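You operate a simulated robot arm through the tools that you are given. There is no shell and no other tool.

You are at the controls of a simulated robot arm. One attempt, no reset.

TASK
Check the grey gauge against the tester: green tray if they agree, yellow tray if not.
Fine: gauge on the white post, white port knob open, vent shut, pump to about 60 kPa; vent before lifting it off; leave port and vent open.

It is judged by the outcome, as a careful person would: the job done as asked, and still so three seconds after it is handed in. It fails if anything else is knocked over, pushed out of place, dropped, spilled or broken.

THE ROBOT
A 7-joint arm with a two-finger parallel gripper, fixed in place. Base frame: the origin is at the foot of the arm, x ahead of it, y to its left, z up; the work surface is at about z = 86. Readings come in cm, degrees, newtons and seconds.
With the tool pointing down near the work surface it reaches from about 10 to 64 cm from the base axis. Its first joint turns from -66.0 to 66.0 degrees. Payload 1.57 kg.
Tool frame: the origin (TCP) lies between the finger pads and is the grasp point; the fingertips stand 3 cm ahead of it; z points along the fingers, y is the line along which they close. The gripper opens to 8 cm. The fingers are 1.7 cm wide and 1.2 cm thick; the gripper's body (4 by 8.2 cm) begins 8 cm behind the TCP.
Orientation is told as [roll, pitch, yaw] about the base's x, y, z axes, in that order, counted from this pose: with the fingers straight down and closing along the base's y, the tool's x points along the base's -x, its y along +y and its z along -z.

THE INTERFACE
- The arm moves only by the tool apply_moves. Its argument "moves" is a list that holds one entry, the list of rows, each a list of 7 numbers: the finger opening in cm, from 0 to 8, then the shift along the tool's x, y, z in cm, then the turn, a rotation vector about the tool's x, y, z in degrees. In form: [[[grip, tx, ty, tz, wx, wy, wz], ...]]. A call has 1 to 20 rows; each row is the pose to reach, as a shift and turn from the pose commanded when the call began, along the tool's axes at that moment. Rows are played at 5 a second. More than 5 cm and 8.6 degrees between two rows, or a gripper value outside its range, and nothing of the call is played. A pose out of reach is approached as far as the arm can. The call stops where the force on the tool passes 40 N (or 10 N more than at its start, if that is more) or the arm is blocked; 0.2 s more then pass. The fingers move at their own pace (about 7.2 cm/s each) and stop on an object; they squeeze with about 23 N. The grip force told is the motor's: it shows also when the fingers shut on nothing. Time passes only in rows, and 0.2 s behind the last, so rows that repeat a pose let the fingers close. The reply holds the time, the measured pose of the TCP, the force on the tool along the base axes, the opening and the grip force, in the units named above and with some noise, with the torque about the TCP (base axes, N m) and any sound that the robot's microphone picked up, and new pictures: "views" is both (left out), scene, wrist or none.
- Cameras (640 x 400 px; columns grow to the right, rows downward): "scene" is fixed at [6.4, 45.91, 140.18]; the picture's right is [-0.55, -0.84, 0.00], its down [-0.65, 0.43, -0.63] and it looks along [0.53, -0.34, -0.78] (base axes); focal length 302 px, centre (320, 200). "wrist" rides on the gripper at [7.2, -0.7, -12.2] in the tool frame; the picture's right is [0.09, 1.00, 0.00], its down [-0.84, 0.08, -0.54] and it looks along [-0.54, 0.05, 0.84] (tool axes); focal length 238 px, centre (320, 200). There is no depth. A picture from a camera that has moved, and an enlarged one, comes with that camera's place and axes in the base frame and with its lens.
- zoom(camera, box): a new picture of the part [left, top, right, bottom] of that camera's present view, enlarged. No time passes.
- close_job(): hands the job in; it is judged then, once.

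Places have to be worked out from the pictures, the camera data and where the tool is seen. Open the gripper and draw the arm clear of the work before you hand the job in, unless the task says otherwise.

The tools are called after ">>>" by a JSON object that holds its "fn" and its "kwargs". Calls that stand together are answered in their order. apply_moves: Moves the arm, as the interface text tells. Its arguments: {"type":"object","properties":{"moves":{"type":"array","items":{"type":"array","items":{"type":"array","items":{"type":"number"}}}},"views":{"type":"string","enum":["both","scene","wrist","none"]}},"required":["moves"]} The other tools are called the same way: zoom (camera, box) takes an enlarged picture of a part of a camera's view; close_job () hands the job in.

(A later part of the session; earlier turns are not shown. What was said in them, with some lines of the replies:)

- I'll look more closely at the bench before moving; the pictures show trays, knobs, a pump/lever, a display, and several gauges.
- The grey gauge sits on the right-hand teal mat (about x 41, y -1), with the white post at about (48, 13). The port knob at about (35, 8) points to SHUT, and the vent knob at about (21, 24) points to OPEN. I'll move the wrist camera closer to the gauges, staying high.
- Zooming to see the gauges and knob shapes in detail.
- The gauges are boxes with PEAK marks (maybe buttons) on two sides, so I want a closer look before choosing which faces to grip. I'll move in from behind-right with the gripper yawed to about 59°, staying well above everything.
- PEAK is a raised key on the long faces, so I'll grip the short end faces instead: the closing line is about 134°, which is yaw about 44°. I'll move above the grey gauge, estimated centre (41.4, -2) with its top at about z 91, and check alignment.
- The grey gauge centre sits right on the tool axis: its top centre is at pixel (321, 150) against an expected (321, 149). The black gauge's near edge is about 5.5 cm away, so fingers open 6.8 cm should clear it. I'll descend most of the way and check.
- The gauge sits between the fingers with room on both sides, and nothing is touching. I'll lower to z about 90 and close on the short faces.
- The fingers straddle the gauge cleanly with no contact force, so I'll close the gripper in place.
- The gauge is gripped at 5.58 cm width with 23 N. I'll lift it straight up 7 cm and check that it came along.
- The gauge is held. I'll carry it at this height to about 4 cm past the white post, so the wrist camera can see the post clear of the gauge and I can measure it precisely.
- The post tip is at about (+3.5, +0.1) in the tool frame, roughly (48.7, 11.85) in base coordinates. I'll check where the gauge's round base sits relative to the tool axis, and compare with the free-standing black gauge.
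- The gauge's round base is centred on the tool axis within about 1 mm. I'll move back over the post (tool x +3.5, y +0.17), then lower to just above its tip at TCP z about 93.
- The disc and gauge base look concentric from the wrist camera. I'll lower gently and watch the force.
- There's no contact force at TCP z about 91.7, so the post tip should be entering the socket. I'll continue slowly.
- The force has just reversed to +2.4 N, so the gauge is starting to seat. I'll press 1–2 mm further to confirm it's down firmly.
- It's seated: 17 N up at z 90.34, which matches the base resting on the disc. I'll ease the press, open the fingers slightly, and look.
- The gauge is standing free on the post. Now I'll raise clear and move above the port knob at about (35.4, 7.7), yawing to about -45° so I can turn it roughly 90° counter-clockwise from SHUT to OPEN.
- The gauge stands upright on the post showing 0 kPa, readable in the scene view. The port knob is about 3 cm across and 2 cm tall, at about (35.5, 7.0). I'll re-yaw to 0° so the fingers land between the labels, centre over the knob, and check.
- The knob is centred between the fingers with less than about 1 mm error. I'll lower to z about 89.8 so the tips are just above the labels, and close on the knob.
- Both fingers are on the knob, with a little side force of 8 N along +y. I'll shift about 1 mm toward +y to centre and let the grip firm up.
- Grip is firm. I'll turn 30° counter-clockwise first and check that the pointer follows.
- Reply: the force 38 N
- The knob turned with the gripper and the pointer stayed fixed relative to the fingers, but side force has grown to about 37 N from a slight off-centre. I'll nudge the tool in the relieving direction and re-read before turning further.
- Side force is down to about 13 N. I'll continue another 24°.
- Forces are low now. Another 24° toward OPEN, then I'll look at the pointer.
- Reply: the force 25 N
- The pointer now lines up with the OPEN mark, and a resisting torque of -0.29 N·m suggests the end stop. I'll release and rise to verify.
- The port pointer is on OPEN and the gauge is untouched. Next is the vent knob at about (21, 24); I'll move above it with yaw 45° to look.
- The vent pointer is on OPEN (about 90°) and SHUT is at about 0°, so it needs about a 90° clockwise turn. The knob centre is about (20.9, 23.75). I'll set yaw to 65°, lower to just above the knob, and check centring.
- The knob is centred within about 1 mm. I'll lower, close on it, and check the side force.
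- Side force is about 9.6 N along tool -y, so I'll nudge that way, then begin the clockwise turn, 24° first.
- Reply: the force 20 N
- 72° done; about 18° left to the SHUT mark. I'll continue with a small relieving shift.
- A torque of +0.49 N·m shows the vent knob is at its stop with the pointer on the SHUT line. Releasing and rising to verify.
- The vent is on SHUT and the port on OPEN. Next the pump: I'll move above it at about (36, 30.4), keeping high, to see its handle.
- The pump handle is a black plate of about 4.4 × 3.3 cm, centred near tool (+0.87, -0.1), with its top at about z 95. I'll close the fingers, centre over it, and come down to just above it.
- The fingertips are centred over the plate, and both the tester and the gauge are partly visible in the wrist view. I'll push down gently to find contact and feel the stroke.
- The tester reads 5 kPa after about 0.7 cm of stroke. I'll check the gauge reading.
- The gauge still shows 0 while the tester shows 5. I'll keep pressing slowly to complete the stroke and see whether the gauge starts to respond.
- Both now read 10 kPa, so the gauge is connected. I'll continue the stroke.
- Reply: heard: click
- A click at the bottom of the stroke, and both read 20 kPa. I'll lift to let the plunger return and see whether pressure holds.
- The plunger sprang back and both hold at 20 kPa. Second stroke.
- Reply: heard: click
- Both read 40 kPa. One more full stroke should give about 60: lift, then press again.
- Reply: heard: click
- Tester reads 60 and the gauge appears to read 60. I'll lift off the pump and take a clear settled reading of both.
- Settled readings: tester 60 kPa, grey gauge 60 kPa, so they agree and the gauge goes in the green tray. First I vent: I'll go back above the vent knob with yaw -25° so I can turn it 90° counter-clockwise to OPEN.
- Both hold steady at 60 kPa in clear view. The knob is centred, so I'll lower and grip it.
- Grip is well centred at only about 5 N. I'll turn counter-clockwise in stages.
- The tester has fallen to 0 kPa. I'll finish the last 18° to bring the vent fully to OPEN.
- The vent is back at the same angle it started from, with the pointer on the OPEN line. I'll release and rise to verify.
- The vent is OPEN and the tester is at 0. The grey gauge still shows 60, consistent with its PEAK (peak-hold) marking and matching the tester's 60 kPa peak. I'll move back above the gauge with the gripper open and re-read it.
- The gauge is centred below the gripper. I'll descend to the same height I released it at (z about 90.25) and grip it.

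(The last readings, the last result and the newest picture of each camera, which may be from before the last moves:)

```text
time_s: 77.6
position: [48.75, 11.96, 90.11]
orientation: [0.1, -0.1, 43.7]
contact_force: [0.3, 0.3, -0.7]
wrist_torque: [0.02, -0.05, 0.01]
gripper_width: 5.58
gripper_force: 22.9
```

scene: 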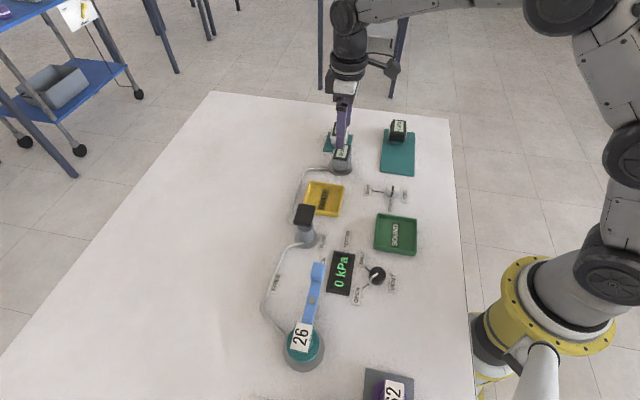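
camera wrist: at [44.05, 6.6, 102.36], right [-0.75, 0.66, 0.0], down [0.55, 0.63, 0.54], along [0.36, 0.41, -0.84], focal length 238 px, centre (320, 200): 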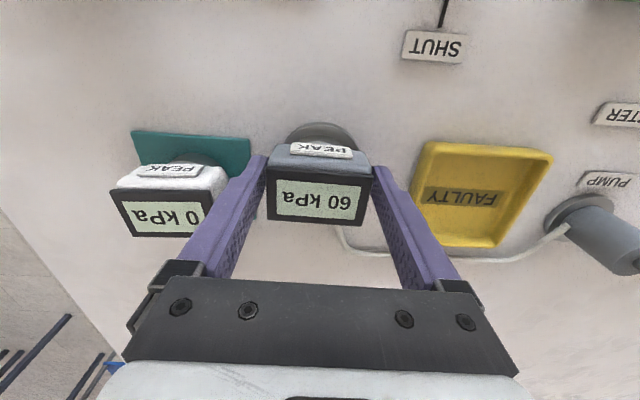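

Gripped at 5.58 cm with negligible side force. I'll lift straight up off the post, slowly at first.

>>> {"fn": "apply_moves", "kwargs": {"moves": [[[4.5, 0, 0, -0.4, 0, 0, 0], [4.5, 0, 0, -0.9, 0, 0, 0], [4.5, 0, 0, -1.5, 0, 0, 0], [4.5, 0, 0, -2.2, 0, 0, 0], [4.5, 0, 0, -3.2, 0, 0, 0], [4.5, 0, 0, -5, 0, 0, 0], [4.5, 0, 0, -7, 0, 0, 0], [4.5, 0, 0, -9, 0, 0, 0], [4.5, 0, 0, -9, 0, 0, 0]]], "views": "both"}}

>>> {"fn": "zoom", "kwargs": {"camera": "scene", "box": [300, 70, 440, 200]}}

```text
time_s: 79.6
position: [48.74, 11.99, 99.22]
orientation: [0.1, -0.1, 43.8]
contact_force: [-0.3, 0.6, -0.6]
wrist_torque: [-0.03, 0.01, -0.01]
gripper_width: 5.56
gripper_force: 23.2
camera wrist: at [44.03, 6.54, 111.47], right [-0.75, 0.66, 0.0], down [0.55, 0.63, 0.54], along [0.36, 0.41, -0.84], focal length 238 px, centre (320, 200)
```

scene: 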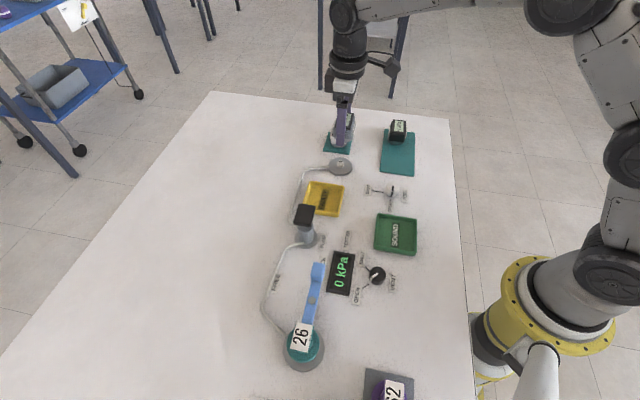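
wrist: 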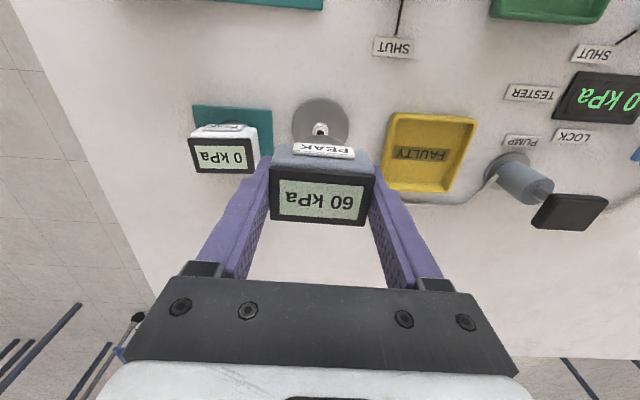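

```text
3.08 times, centred on (370, 135) of scene
camera zoom: at [6.4, 45.91, 140.18], right [-0.55, -0.84, 0.0], down [-0.65, 0.43, -0.63], along [0.53, -0.34, -0.78], focal length 930 px, centre (166, 400)
```

zoom: 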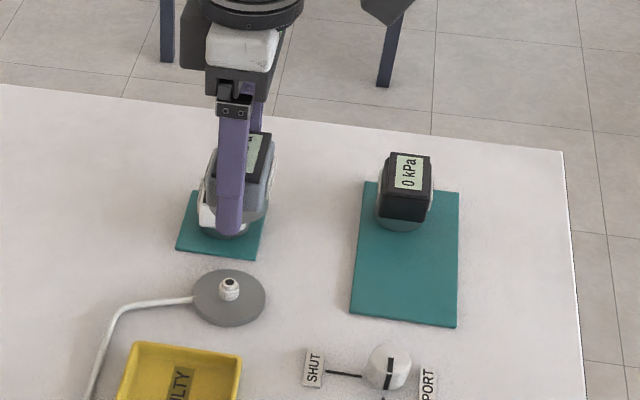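

The gauge is off the post cleanly and everything else is undisturbed. I'll carry it above the green tray at about (26, 14), yawing to 0° so the fingers line up with the tray's diagonal for more room, and look.

>>> {"fn": "apply_moves", "kwargs": {"moves": [[[4.5, 2.1, 2.4, -1, 0, 0, 6], [4.5, 4.3, 4.9, -1, 0, 0, 12.5], [4.5, 6.5, 7.3, -1, 0, 0, 19], [4.5, 8.6, 9.7, -1, 0, 0, 25], [4.5, 10.8, 12.2, -1, 0, 0, 31.5], [4.5, 13, 14.6, -1, 0, 0, 38], [4.5, 15.1, 17.06, -1, 0, 0, 43.7], [4.5, 15.1, 17.06, -1, 0, 0, 43.7], [4.5, 15.1, 17.06, -1, 0, 0, 43.7]]], "views": "both"}}

>>> {"fn": "zoom", "kwargs": {"camera": "wrist", "box": [210, 50, 430, 240]}}

>>> {"fn": "zoom", "kwargs": {"camera": "scene", "box": [350, 190, 440, 280]}}

```text
time_s: 81.6
position: [25.92, 13.95, 100.43]
orientation: [0.0, -0.1, 0.1]
contact_force: [0.4, -0.7, -1.0]
wrist_torque: [0.0, 0.01, 0.01]
gripper_width: 5.59
gripper_force: 23.3
camera wrist: at [18.82, 13.29, 112.58], right [-0.09, 1.0, 0.0], down [0.84, 0.08, 0.54], along [0.54, 0.05, -0.84], focal length 238 px, centre (320, 200)
```

scene: 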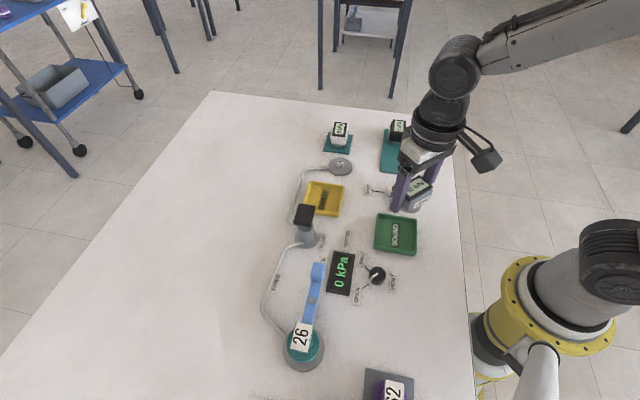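
wrist: 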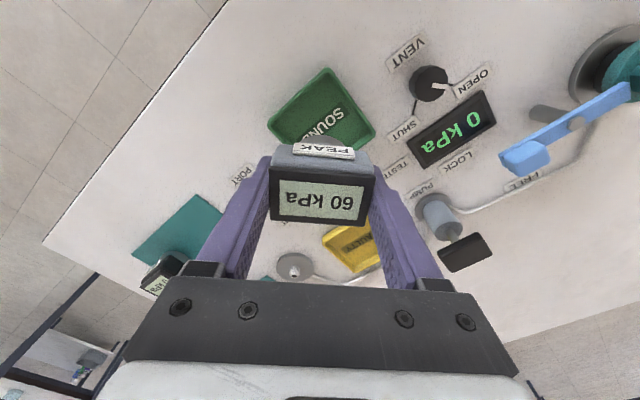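

```text
2.11 times, centred on (320, 145) of wrist
camera zoom: at [18.82, 13.29, 112.58], right [-0.09, 1.0, 0.0], down [0.84, 0.08, 0.54], along [0.54, 0.05, -0.84], focal length 502 px, centre (320, 316)
```

zoom: 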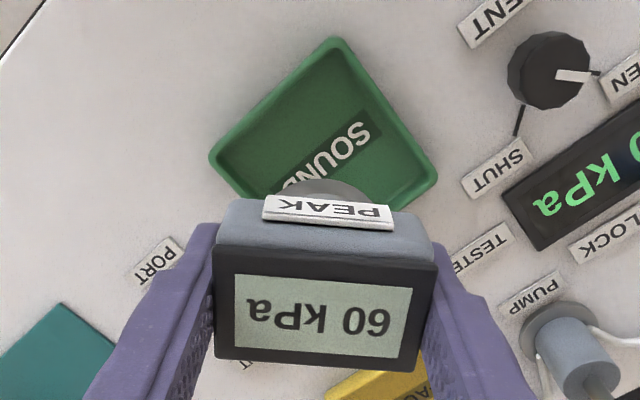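

```text
4.44 times, centred on (395, 235) of scene
camera zoom: at [6.4, 45.91, 140.18], right [-0.55, -0.84, 0.0], down [-0.65, 0.43, -0.63], along [0.53, -0.34, -0.78], focal length 1344 px, centre (-13, 44)
```

zoom: 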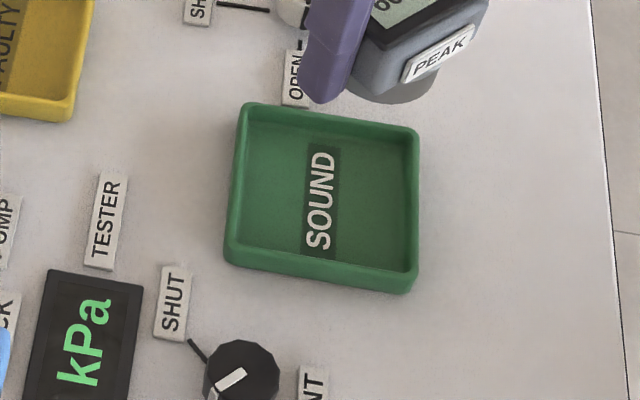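

The tray centre is about (-0.17, +0.25) from the tool axis and its diagonal lines up with the fingers. I'll centre and descend to just above the rim, then check.

>>> {"fn": "apply_moves", "kwargs": {"moves": [[[4.5, -0.1, 0.15, 2, 0, 0, 0], [4.5, -0.17, 0.25, 4, 0, 0, 0], [4.5, -0.17, 0.25, 6, 0, 0, 0], [4.5, -0.17, 0.25, 7.5, 0, 0, 0], [4.5, -0.17, 0.25, 8.5, 0, 0, 0], [4.5, -0.17, 0.25, 8.5, 0, 0, 0]]], "views": "both"}}

>>> {"fn": "zoom", "kwargs": {"camera": "wrist", "box": [210, 50, 430, 240]}}

>>> {"fn": "zoom", "kwargs": {"camera": "scene", "box": [350, 190, 440, 280]}}

```text
time_s: 83.0
position: [26.14, 14.14, 91.81]
orientation: [0.0, 0.0, 0.0]
contact_force: [-0.1, -1.1, -1.6]
wrist_torque: [0.0, -0.02, -0.01]
gripper_width: 5.56
gripper_force: 23.0
camera wrist: at [18.99, 13.49, 103.98], right [-0.09, 1.0, 0.0], down [0.84, 0.08, 0.54], along [0.54, 0.05, -0.84], focal length 238 px, centre (320, 200)
```

scene: 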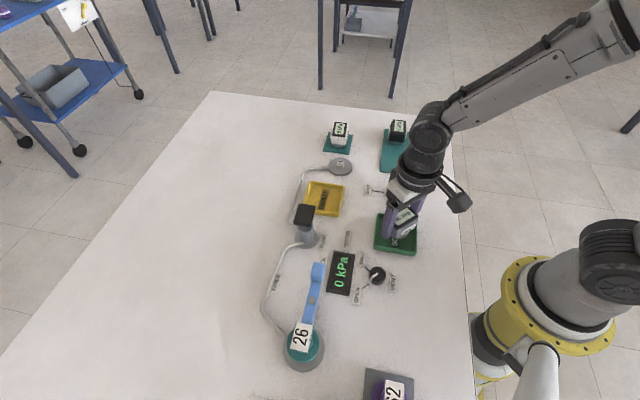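
wrist: 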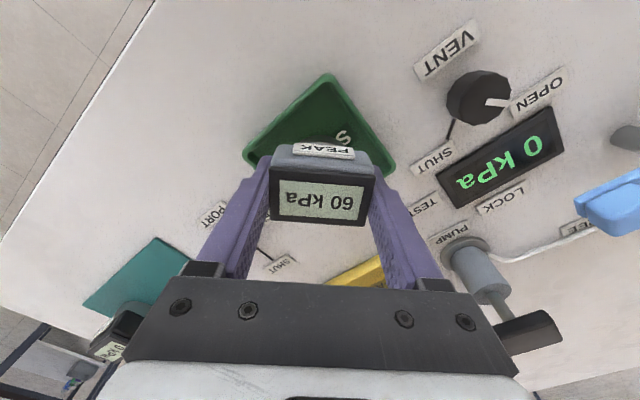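

```text
2.11 times, centred on (320, 145) of wrist
camera zoom: at [18.99, 13.49, 103.98], right [-0.09, 1.0, 0.0], down [0.84, 0.08, 0.54], along [0.54, 0.05, -0.84], focal length 502 px, centre (320, 316)
```

zoom: 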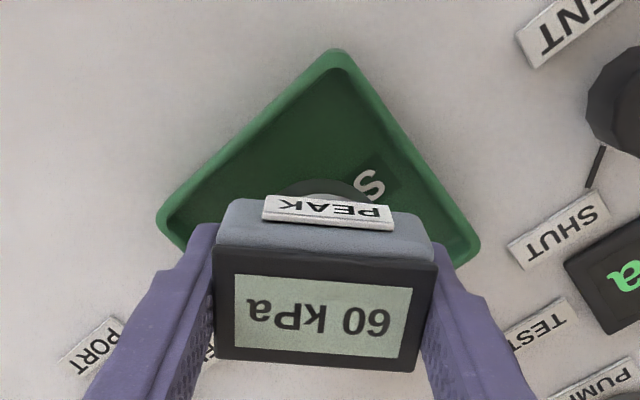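

```text
4.44 times, centred on (395, 235) of scene
camera zoom: at [6.4, 45.91, 140.18], right [-0.55, -0.84, 0.0], down [-0.65, 0.43, -0.63], along [0.53, -0.34, -0.78], focal length 1344 px, centre (-13, 44)
```

zoom: 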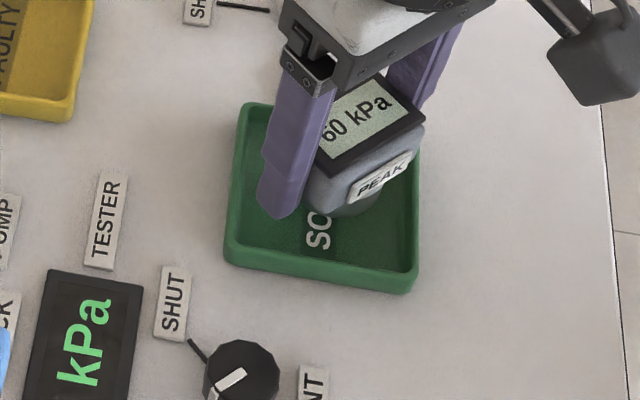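

Nearly centred; the tray centre is about 0.2 cm further ahead. I'll adjust and lower gently toward the tray floor, watching force.

>>> {"fn": "apply_moves", "kwargs": {"moves": [[[4.5, -0.2, 0, 0.4, 0, 0, 0], [4.5, -0.2, 0, 0.8, 0, 0, 0], [4.5, -0.2, 0, 1.2, 0, 0, 0], [4.5, -0.2, 0, 1.4, 0, 0, 0], [4.5, -0.2, 0, 1.4, 0, 0, 0]]], "views": "none"}}

```text
time_s: 84.2
position: [26.48, 14.18, 90.33]
orientation: [0.0, 0.0, 0.0]
contact_force: [-0.4, -0.3, -0.8]
wrist_torque: [-0.02, 0.01, 0.05]
gripper_width: 5.56
gripper_force: 22.4
```

>>> {"fn": "apply_moves", "kwargs": {"moves": [[[4.5, 0, 0, 0.1, 0, 0, 0], [4.5, 0, 0, 0.2, 0, 0, 0], [4.5, 0, 0, 0.2, 0, 0, 0]]], "views": "none"}}

```text
time_s: 85.0
position: [26.37, 14.11, 90.16]
orientation: [0.0, -0.1, 0.0]
contact_force: [0.5, -0.5, -0.9]
wrist_torque: [-0.03, 0.02, -0.03]
gripper_width: 5.56
gripper_force: 22.9
```

>>> {"fn": "apply_moves", "kwargs": {"moves": [[[4.5, 0, 0, 0.1, 0, 0, 0], [4.5, 0, 0, 0.2, 0, 0, 0], [4.5, 0, 0, 0.2, 0, 0, 0]]], "views": "both"}}

>>> {"fn": "zoom", "kwargs": {"camera": "wrist", "box": [210, 50, 430, 240]}}

>>> {"fn": "zoom", "kwargs": {"camera": "scene", "box": [350, 190, 440, 280]}}

```text
time_s: 85.8
position: [26.49, 13.98, 89.91]
orientation: [0.0, 0.0, 0.0]
contact_force: [-1.3, 0.3, -1.6]
wrist_torque: [-0.01, -0.01, -0.01]
gripper_width: 5.57
gripper_force: 23.2
camera wrist: at [19.28, 13.47, 102.1], right [-0.09, 1.0, 0.0], down [0.84, 0.08, 0.54], along [0.54, 0.05, -0.84], focal length 238 px, centre (320, 200)
```

scene: 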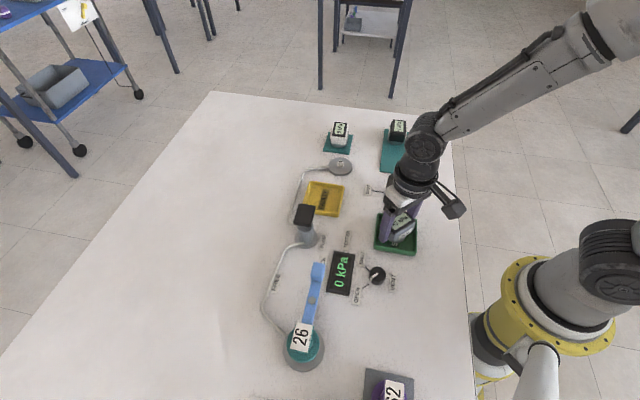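
wrist: 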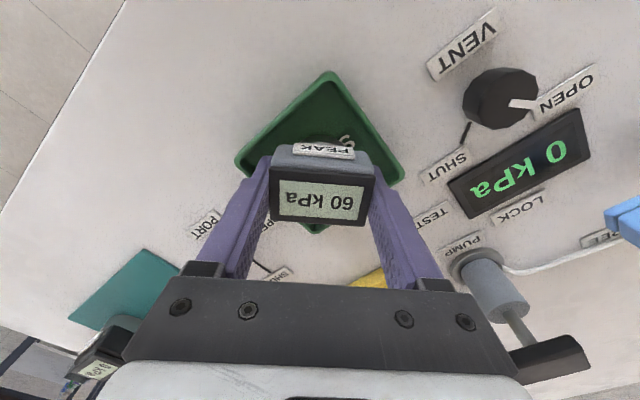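

```text
2.11 times, centred on (320, 145) of wrist
camera zoom: at [19.28, 13.47, 102.1], right [-0.09, 1.0, 0.0], down [0.84, 0.08, 0.54], along [0.54, 0.05, -0.84], focal length 502 px, centre (320, 316)
```

zoom: 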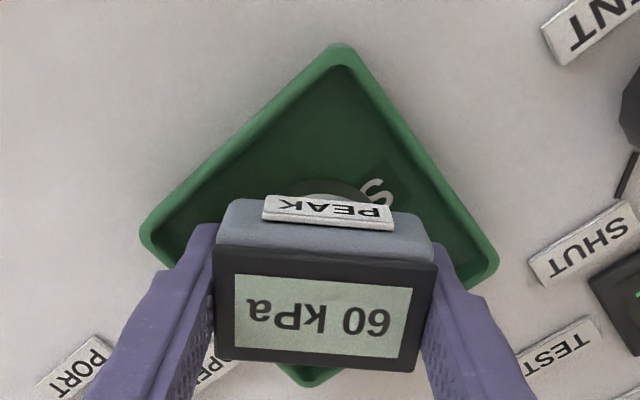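

```text
4.44 times, centred on (395, 235) of scene
camera zoom: at [6.4, 45.91, 140.18], right [-0.55, -0.84, 0.0], down [-0.65, 0.43, -0.63], along [0.53, -0.34, -0.78], focal length 1344 px, centre (-13, 44)
```

zoom: 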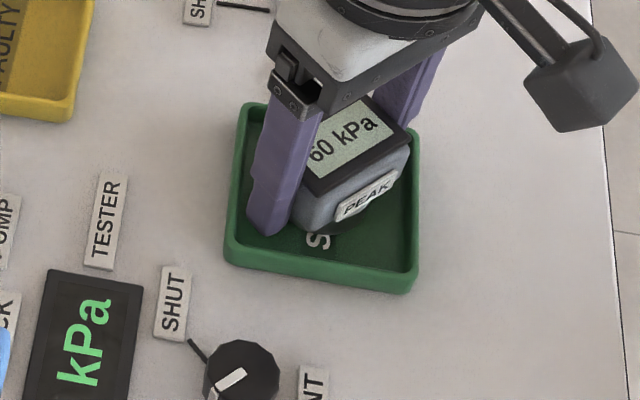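

No contact yet and the fingers are clear inside the tray. Lowering a bit more.

>>> {"fn": "apply_moves", "kwargs": {"moves": [[[4.5, 0, 0, 0.06, 0, 0, 0], [4.5, 0, 0, 0.12, 0, 0, 0], [4.5, 0, 0, 0.12, 0, 0, 0]]], "views": "none"}}

```text
time_s: 86.6
position: [26.5, 14.25, 89.8]
orientation: [0.0, 0.1, -0.1]
contact_force: [-0.7, 0.2, -1.3]
wrist_torque: [-0.02, 0.01, 0.01]
gripper_width: 5.57
gripper_force: 23.0
```

>>> {"fn": "apply_moves", "kwargs": {"moves": [[[4.5, 0, 0, 0.06, 0, 0, 0], [4.5, 0, 0, 0.12, 0, 0, 0], [4.5, 0, 0, 0.12, 0, 0, 0]]], "views": "none"}}

```text
time_s: 87.4
position: [26.58, 14.26, 89.74]
orientation: [0.0, 0.0, 0.0]
contact_force: [-0.9, -6.2, 15.8]
wrist_torque: [-0.2, 0.3, 0.1]
gripper_width: 5.55
gripper_force: 22.8
```

The gauge is on the tray floor (16 N up). I'll ease off slightly, open the fingers just enough, and check before rising.

>>> {"fn": "apply_moves", "kwargs": {"moves": [[[4.5, 0, 0, -0.1, 0, 0, 0], [5.8, 0, 0, -0.1, 0, 0, 0], [6.0, 0, 0, -0.1, 0, 0, 0], [6.0, 0, 0, -0.1, 0, 0, 0]]], "views": "both"}}

>>> {"fn": "zoom", "kwargs": {"camera": "wrist", "box": [210, 50, 430, 240]}}

>>> {"fn": "zoom", "kwargs": {"camera": "scene", "box": [350, 190, 440, 280]}}

```text
time_s: 88.4
position: [26.43, 14.13, 89.65]
orientation: [-0.1, 0.0, 0.0]
contact_force: [-0.3, 0.1, 0.6]
wrist_torque: [0.0, -0.02, 0.0]
gripper_width: 5.98
gripper_force: 0.1
camera wrist: at [19.23, 13.54, 102.0], right [-0.09, 1.0, 0.0], down [0.84, 0.08, 0.54], along [0.54, 0.05, -0.84], focal length 238 px, centre (320, 200)
```

scene: 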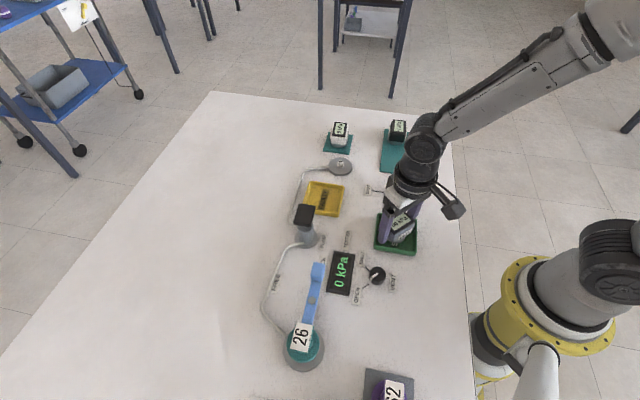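
wrist: 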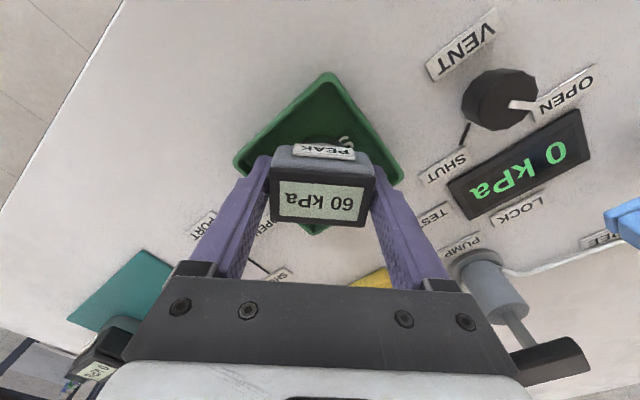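

```text
2.11 times, centred on (320, 145) of wrist
camera zoom: at [19.23, 13.54, 102.0], right [-0.09, 1.0, 0.0], down [0.84, 0.08, 0.54], along [0.54, 0.05, -0.84], focal length 502 px, centre (320, 316)
```

zoom: 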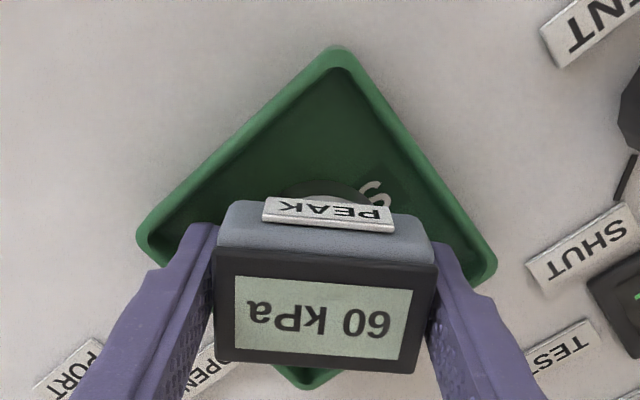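

```text
4.44 times, centred on (395, 235) of scene
camera zoom: at [6.4, 45.91, 140.18], right [-0.55, -0.84, 0.0], down [-0.65, 0.43, -0.63], along [0.53, -0.34, -0.78], focal length 1344 px, centre (-13, 44)
```

zoom: 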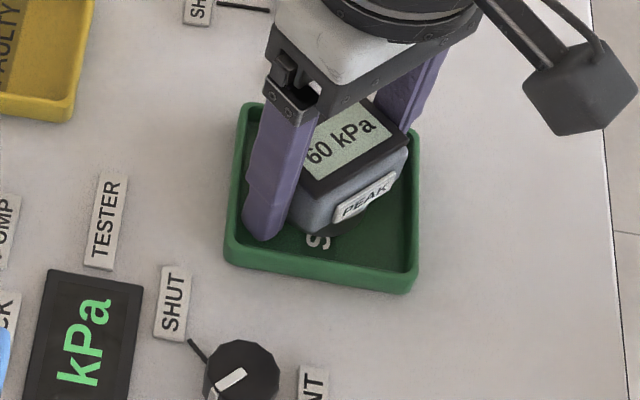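

The fingers are free on both sides and the gauge is standing in the green tray. Rising straight up, then drawing clear.

>>> {"fn": "apply_moves", "kwargs": {"moves": [[[6.0, 0, 0, -0.6, 0, 0, 0], [6.0, 0, 0, -1.5, 0, 0, 0], [6.0, 0, 0, -3, 0, 0, 0], [6.0, 0, 0, -5, 0, 0, 0], [6.5, 0, 0, -8, 0, 0, 0], [7, 0, 0, -11, 0, 0, 0], [7.5, 0, 0, -15, 0, 0, 0], [7.9, 0, -4, -18, 0, 0, 0], [7.9, 0, -8.5, -20, 0, 0, 0], [7.9, 0, -13, -21, 0, 0, 0], [7.9, 0, -13, -21, 0, 0, 0], [7.9, 0, -13, -21, 0, 0, 0]]], "views": "both"}}

>>> {"fn": "zoom", "kwargs": {"camera": "scene", "box": [280, 110, 440, 210]}}

>>> {"fn": "zoom", "kwargs": {"camera": "scene", "box": [280, 200, 440, 320]}}

```text
time_s: 91.0
position: [26.66, 1.17, 110.96]
orientation: [0.0, 0.0, 0.0]
contact_force: [-0.2, 0.3, 0.4]
wrist_torque: [0.0, 0.0, 0.02]
gripper_width: 7.9
gripper_force: 0.1
camera wrist: at [19.34, 0.49, 123.23], right [-0.09, 1.0, 0.0], down [0.84, 0.08, 0.54], along [0.54, 0.05, -0.84], focal length 238 px, centre (320, 200)
```

scene: 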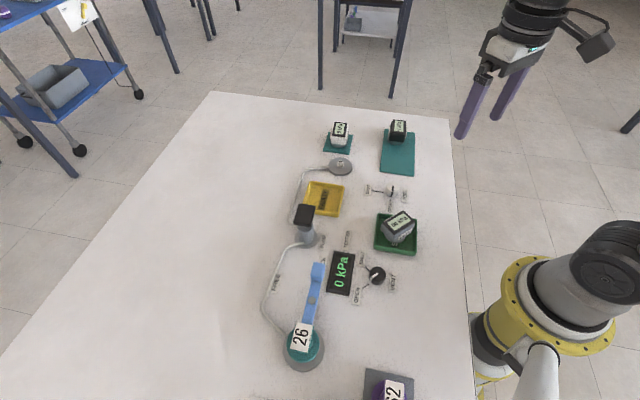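
wrist: 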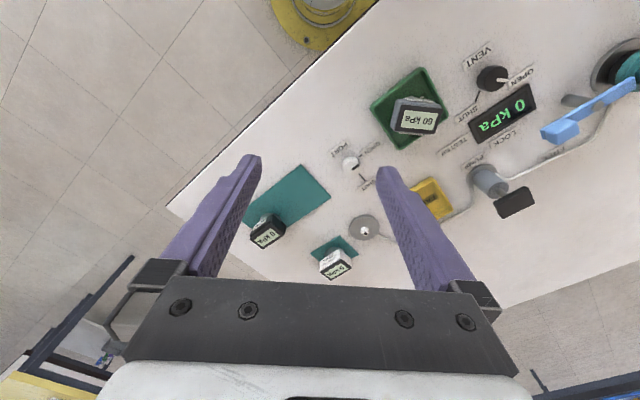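

```text
4.00 times, centred on (360, 160) of scene
camera zoom: at [6.4, 45.91, 140.18], right [-0.55, -0.84, 0.0], down [-0.65, 0.43, -0.63], along [0.53, -0.34, -0.78], focal length 1210 px, centre (160, 360)
```

zoom: 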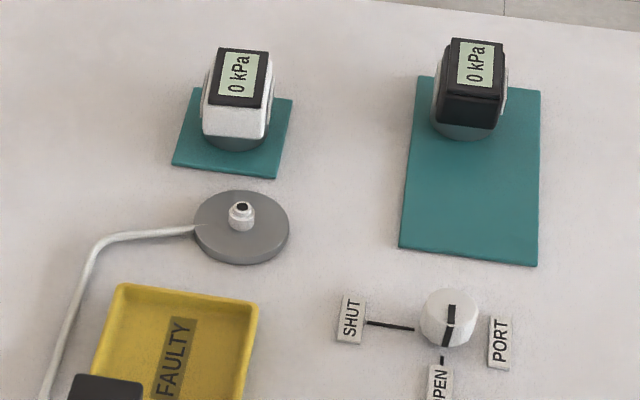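

```text
3.33 times, centred on (360, 260) of scene
camera zoom: at [6.4, 45.91, 140.18], right [-0.55, -0.84, 0.0], down [-0.65, 0.43, -0.63], along [0.53, -0.34, -0.78], focal length 1008 px, centre (187, 0)
```

zoom: 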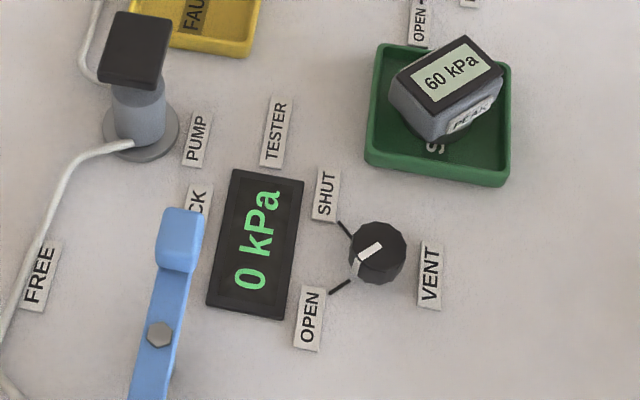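

The grey gauge stands upright in the green tray after matching the tester at 60 kPa. The port and vent are both on OPEN, the tester is at 0 kPa, and the other gauges and fittings haven't moved. The gripper is open and clear, so I'm handing in the job.

>>> {"fn": "close_job", "kwargs": {}}

```text
The job is handed in.
```

The grey gauge agreed with the tester, both reading 60 kPa, so I put it in the green tray, where it's standing upright.

- **Check:** The readings also matched at 10, 20 and 40 kPa on the way up. At 5 kPa, mid-stroke, the gauge still showed 0. The 60 kPa reading held steady until I vented.
- **After venting:** The tester dropped to 0, but the gauge still showed 60 and does now. It's marked PEAK, so I took that as the gauge holding its highest reading and not a fault.
- **Left as asked:** I vented before lifting the gauge off the post. The port and vent are both open.

Nothing else was moved or knocked over, and the arm is clear with the gripper open.
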